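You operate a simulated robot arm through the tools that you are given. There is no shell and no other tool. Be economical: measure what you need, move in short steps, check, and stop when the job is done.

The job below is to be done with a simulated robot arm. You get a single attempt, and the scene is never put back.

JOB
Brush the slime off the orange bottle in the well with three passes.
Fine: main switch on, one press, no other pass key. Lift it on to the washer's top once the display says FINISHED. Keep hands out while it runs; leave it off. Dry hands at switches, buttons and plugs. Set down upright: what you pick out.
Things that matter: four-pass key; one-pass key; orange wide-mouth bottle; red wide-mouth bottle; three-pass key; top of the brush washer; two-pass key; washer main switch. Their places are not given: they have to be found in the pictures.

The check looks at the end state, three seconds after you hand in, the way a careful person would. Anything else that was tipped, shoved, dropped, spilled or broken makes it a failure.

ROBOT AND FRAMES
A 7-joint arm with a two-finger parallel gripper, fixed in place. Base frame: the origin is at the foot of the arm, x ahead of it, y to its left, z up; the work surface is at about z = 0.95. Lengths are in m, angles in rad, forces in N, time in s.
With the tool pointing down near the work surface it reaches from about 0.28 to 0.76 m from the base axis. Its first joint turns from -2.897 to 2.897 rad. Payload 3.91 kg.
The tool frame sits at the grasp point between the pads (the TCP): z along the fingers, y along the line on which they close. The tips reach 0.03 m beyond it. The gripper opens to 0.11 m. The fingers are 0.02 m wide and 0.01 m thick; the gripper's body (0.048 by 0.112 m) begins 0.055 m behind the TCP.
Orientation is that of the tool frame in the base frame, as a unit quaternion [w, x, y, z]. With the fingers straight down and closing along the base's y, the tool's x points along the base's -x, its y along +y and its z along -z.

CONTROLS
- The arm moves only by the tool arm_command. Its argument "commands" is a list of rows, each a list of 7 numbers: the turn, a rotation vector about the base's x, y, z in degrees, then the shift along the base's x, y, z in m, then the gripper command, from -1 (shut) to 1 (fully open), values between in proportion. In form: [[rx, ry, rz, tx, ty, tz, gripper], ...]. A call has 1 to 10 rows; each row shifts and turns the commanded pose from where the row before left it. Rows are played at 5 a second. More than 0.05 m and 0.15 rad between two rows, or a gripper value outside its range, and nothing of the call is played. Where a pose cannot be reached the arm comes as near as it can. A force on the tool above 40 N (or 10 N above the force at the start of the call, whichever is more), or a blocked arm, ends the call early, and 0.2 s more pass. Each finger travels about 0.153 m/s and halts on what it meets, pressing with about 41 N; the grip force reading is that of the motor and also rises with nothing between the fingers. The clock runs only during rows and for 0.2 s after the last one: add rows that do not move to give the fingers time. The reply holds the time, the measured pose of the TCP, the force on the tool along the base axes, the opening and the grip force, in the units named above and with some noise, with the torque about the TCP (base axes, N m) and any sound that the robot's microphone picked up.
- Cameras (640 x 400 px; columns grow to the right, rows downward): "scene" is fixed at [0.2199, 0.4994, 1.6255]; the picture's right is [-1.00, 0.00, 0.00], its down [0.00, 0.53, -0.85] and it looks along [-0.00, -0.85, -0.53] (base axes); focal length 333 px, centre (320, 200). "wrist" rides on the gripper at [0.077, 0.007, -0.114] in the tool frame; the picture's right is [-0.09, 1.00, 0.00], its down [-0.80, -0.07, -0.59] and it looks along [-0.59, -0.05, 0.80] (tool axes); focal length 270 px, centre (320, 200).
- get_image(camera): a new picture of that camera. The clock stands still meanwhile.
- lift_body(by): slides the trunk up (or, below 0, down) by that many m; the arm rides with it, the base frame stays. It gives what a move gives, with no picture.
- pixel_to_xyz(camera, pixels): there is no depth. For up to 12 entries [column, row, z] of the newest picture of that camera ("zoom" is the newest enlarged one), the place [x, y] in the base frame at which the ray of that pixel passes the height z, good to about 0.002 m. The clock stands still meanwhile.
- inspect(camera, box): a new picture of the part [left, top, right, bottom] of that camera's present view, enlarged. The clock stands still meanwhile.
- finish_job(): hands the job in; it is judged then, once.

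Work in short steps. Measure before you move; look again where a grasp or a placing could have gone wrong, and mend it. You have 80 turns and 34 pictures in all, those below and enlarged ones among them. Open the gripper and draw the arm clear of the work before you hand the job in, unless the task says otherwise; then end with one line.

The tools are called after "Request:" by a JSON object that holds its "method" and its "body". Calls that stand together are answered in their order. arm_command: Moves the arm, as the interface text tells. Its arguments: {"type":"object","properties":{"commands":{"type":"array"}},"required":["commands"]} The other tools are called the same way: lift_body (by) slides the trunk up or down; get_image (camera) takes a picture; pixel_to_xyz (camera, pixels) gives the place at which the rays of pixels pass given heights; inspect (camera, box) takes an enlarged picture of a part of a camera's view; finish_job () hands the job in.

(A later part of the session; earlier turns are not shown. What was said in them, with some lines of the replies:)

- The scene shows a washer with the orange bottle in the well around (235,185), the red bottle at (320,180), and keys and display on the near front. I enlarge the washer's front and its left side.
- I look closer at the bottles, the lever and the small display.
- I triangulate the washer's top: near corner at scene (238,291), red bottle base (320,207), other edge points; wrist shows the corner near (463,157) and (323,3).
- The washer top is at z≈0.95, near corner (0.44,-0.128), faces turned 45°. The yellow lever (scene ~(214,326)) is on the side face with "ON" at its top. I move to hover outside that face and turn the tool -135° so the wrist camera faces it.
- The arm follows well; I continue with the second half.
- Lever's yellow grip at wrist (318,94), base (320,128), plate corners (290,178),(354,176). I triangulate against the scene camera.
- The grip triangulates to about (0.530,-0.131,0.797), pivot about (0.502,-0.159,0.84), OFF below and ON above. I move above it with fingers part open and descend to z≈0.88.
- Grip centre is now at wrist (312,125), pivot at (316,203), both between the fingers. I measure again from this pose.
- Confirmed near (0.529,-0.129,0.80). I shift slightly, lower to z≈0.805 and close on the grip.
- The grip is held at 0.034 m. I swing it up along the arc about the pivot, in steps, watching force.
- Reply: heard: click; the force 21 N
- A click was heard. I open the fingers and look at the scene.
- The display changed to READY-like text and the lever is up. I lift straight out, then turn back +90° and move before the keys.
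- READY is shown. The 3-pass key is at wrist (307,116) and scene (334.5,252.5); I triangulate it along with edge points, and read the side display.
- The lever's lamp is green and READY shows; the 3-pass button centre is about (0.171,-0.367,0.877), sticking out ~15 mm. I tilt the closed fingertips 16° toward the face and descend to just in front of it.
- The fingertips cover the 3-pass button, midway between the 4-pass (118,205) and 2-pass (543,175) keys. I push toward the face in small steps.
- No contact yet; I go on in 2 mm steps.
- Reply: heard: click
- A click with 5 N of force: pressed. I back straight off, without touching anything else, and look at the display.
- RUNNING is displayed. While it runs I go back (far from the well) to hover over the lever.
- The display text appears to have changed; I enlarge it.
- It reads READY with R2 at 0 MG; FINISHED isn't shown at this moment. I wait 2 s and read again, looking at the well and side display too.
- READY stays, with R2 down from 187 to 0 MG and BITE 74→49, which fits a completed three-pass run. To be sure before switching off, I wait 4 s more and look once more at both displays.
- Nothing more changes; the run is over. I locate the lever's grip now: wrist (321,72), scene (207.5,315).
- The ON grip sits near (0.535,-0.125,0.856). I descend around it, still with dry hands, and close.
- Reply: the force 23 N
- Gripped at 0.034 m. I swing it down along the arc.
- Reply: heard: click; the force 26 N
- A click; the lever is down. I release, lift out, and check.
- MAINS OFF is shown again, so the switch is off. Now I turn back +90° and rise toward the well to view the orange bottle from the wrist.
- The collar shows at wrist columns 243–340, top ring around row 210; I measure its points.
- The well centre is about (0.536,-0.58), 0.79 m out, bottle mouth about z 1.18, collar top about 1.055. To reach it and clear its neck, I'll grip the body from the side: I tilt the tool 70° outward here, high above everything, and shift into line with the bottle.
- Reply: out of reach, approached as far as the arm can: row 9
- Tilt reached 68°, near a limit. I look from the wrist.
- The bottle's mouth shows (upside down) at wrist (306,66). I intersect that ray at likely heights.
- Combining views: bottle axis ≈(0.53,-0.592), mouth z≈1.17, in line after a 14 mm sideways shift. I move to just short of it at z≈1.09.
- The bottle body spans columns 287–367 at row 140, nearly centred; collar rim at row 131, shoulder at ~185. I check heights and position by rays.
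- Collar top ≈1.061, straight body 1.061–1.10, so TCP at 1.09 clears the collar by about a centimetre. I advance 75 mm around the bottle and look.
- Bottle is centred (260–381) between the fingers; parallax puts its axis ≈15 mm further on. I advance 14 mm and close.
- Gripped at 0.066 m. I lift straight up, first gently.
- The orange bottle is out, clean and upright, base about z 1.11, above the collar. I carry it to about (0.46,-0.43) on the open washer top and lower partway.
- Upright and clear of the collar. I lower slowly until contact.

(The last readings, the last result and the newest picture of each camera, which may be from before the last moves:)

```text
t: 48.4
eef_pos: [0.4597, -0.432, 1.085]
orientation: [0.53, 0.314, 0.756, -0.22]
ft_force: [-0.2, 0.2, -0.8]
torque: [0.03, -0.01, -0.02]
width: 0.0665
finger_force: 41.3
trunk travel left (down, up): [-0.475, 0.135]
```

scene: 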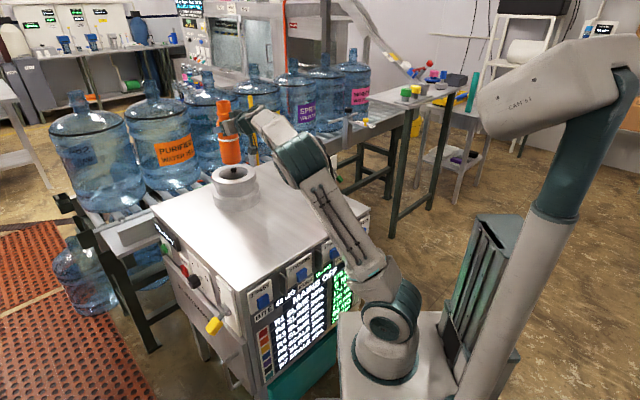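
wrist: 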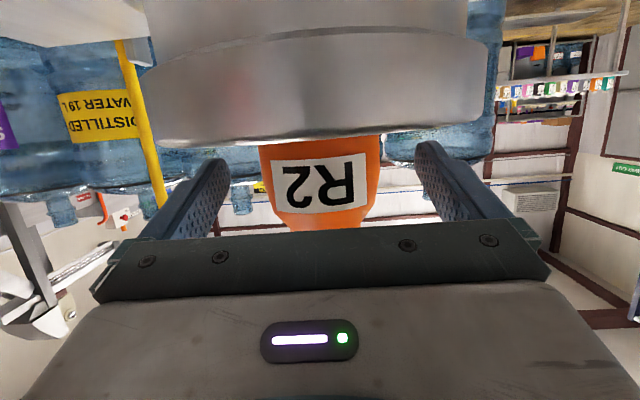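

No contact yet; continuing in 3 mm steps.

Request:
{"method": "arm_command", "body": {"commands": [[0, 0, 0, 0, 0, -0.003, -0.2], [0, 0, 0, 0, 0, -0.003, -0.2], [0, 0, 0, 0, 0, 0, -0.2]]}}

Request:
{"method": "arm_command", "body": {"commands": [[0, 0, 0, 0, 0, -0.003, -0.2], [0, 0, 0, 0, 0, 0, -0.2]]}}

```text
t: 49.2
eef_pos: [0.4604, -0.4327, 1.0829]
orientation: [0.533, 0.313, 0.755, -0.22]
ft_force: [2.9, -1.9, 23.4]
torque: [-0.4, -0.1, 0.05]
width: 0.0664
finger_force: 40.9
trunk travel left (down, up): [-0.475, 0.135]
```

```text
t: 49.8
eef_pos: [0.4598, -0.4311, 1.0802]
orientation: [0.533, 0.313, 0.755, -0.22]
ft_force: [3.6, -4.0, 35.5]
torque: [-0.45, -0.08, 0.01]
width: 0.0668
finger_force: 40.8
trunk travel left (down, up): [-0.475, 0.135]
```

In contact (force 35 N up); base is on the top. I ease up 5 mm of command to relax, then open slowly.

Request:
{"method": "arm_command", "body": {"commands": [[0, 0, 0, 0, 0, 0.003, -0.2], [0, 0, 0, 0, 0, 0.002, -0.2], [0, 0, 0, 0, 0, 0, -0.2]]}}

```text
t: 50.6
eef_pos: [0.4582, -0.431, 1.0791]
orientation: [0.529, 0.314, 0.757, -0.22]
ft_force: [1.4, -1.4, 8.1]
torque: [-0.33, -0.26, 0.03]
width: 0.0665
finger_force: 40.5
trunk travel left (down, up): [-0.475, 0.135]
```

8 N remains, bottle still resting on the top. I open the fingers gradually.

Request:
{"method": "arm_command", "body": {"commands": [[0, 0, 0, 0, 0, 0, 0.2], [0, 0, 0, 0, 0, 0, 0.3], [0, 0, 0, 0, 0, 0, 0.5], [0, 0, 0, 0, 0, 0, 0.8], [0, 0, 0, 0, 0, 0, 1], [0, 0, 0, 0, 0, 0, 1]]}}

Request:
{"method": "get_image", "body": {"camera": "wrist"}}

```text
t: 52.0
eef_pos: [0.4605, -0.4317, 1.081]
orientation: [0.53, 0.314, 0.756, -0.22]
ft_force: [0.3, 0.3, -0.7]
torque: [0.0, -0.01, 0.0]
width: 0.1102
finger_force: 0.0
trunk travel left (down, up): [-0.475, 0.135]
```

```text
2 pictures are left
```

wrist: 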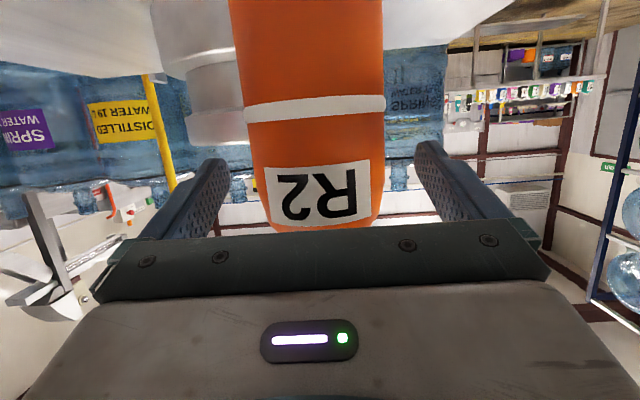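

The bottle stands free and upright between open fingers. I back off 2 cm, then rise straight up well above it, and back away.

Request:
{"method": "arm_command", "body": {"commands": [[0, 0, 0, -0.007, 0.007, 0, 1], [0, 0, 0, -0.007, 0.007, 0, 1], [0, 0, 0, 0, 0, 0.03, 1], [0, 0, 0, 0, 0, 0.04, 1], [0, 0, 0, 0, 0, 0.04, 1], [0, 0, 0, 0, 0, 0.04, 1], [0, 0, 0, 0, 0, 0.04, 1], [5.5, 5.5, 0, 0, 0, 0.03, 1], [5.5, 5.5, 0, -0.02, 0.02, 0, 1], [5.5, 5.5, 0, -0.02, 0.02, 0, 1]]}}

Request:
{"method": "get_image", "body": {"camera": "scene"}}

```text
t: 54.2
eef_pos: [0.4046, -0.3787, 1.3019]
orientation: [0.365, 0.352, 0.848, -0.152]
ft_force: [-0.3, 1.3, -0.1]
torque: [0.04, -0.02, 0.0]
width: 0.1102
finger_force: 0.0
trunk travel left (down, up): [-0.475, 0.135]
```

```text
1 pictures are left
```

scene: 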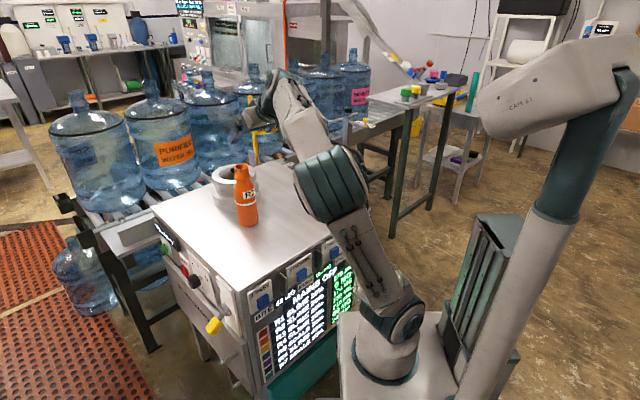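

The orange bottle stands clean and upright on the washer's top, the display reads MAINS OFF with the lever down, and the gripper is open and clear. I hand the job in.

Request:
{"method": "finish_job", "body": {}}

```text
The job is handed in.
```

The orange bottle went through one three-pass run and now stands upright on the washer's top, with no slime visible and the main switch off; I never saw FINISHED itself, as the display had gone from RUNNING to READY (R2 at 0 MG) by my next look.
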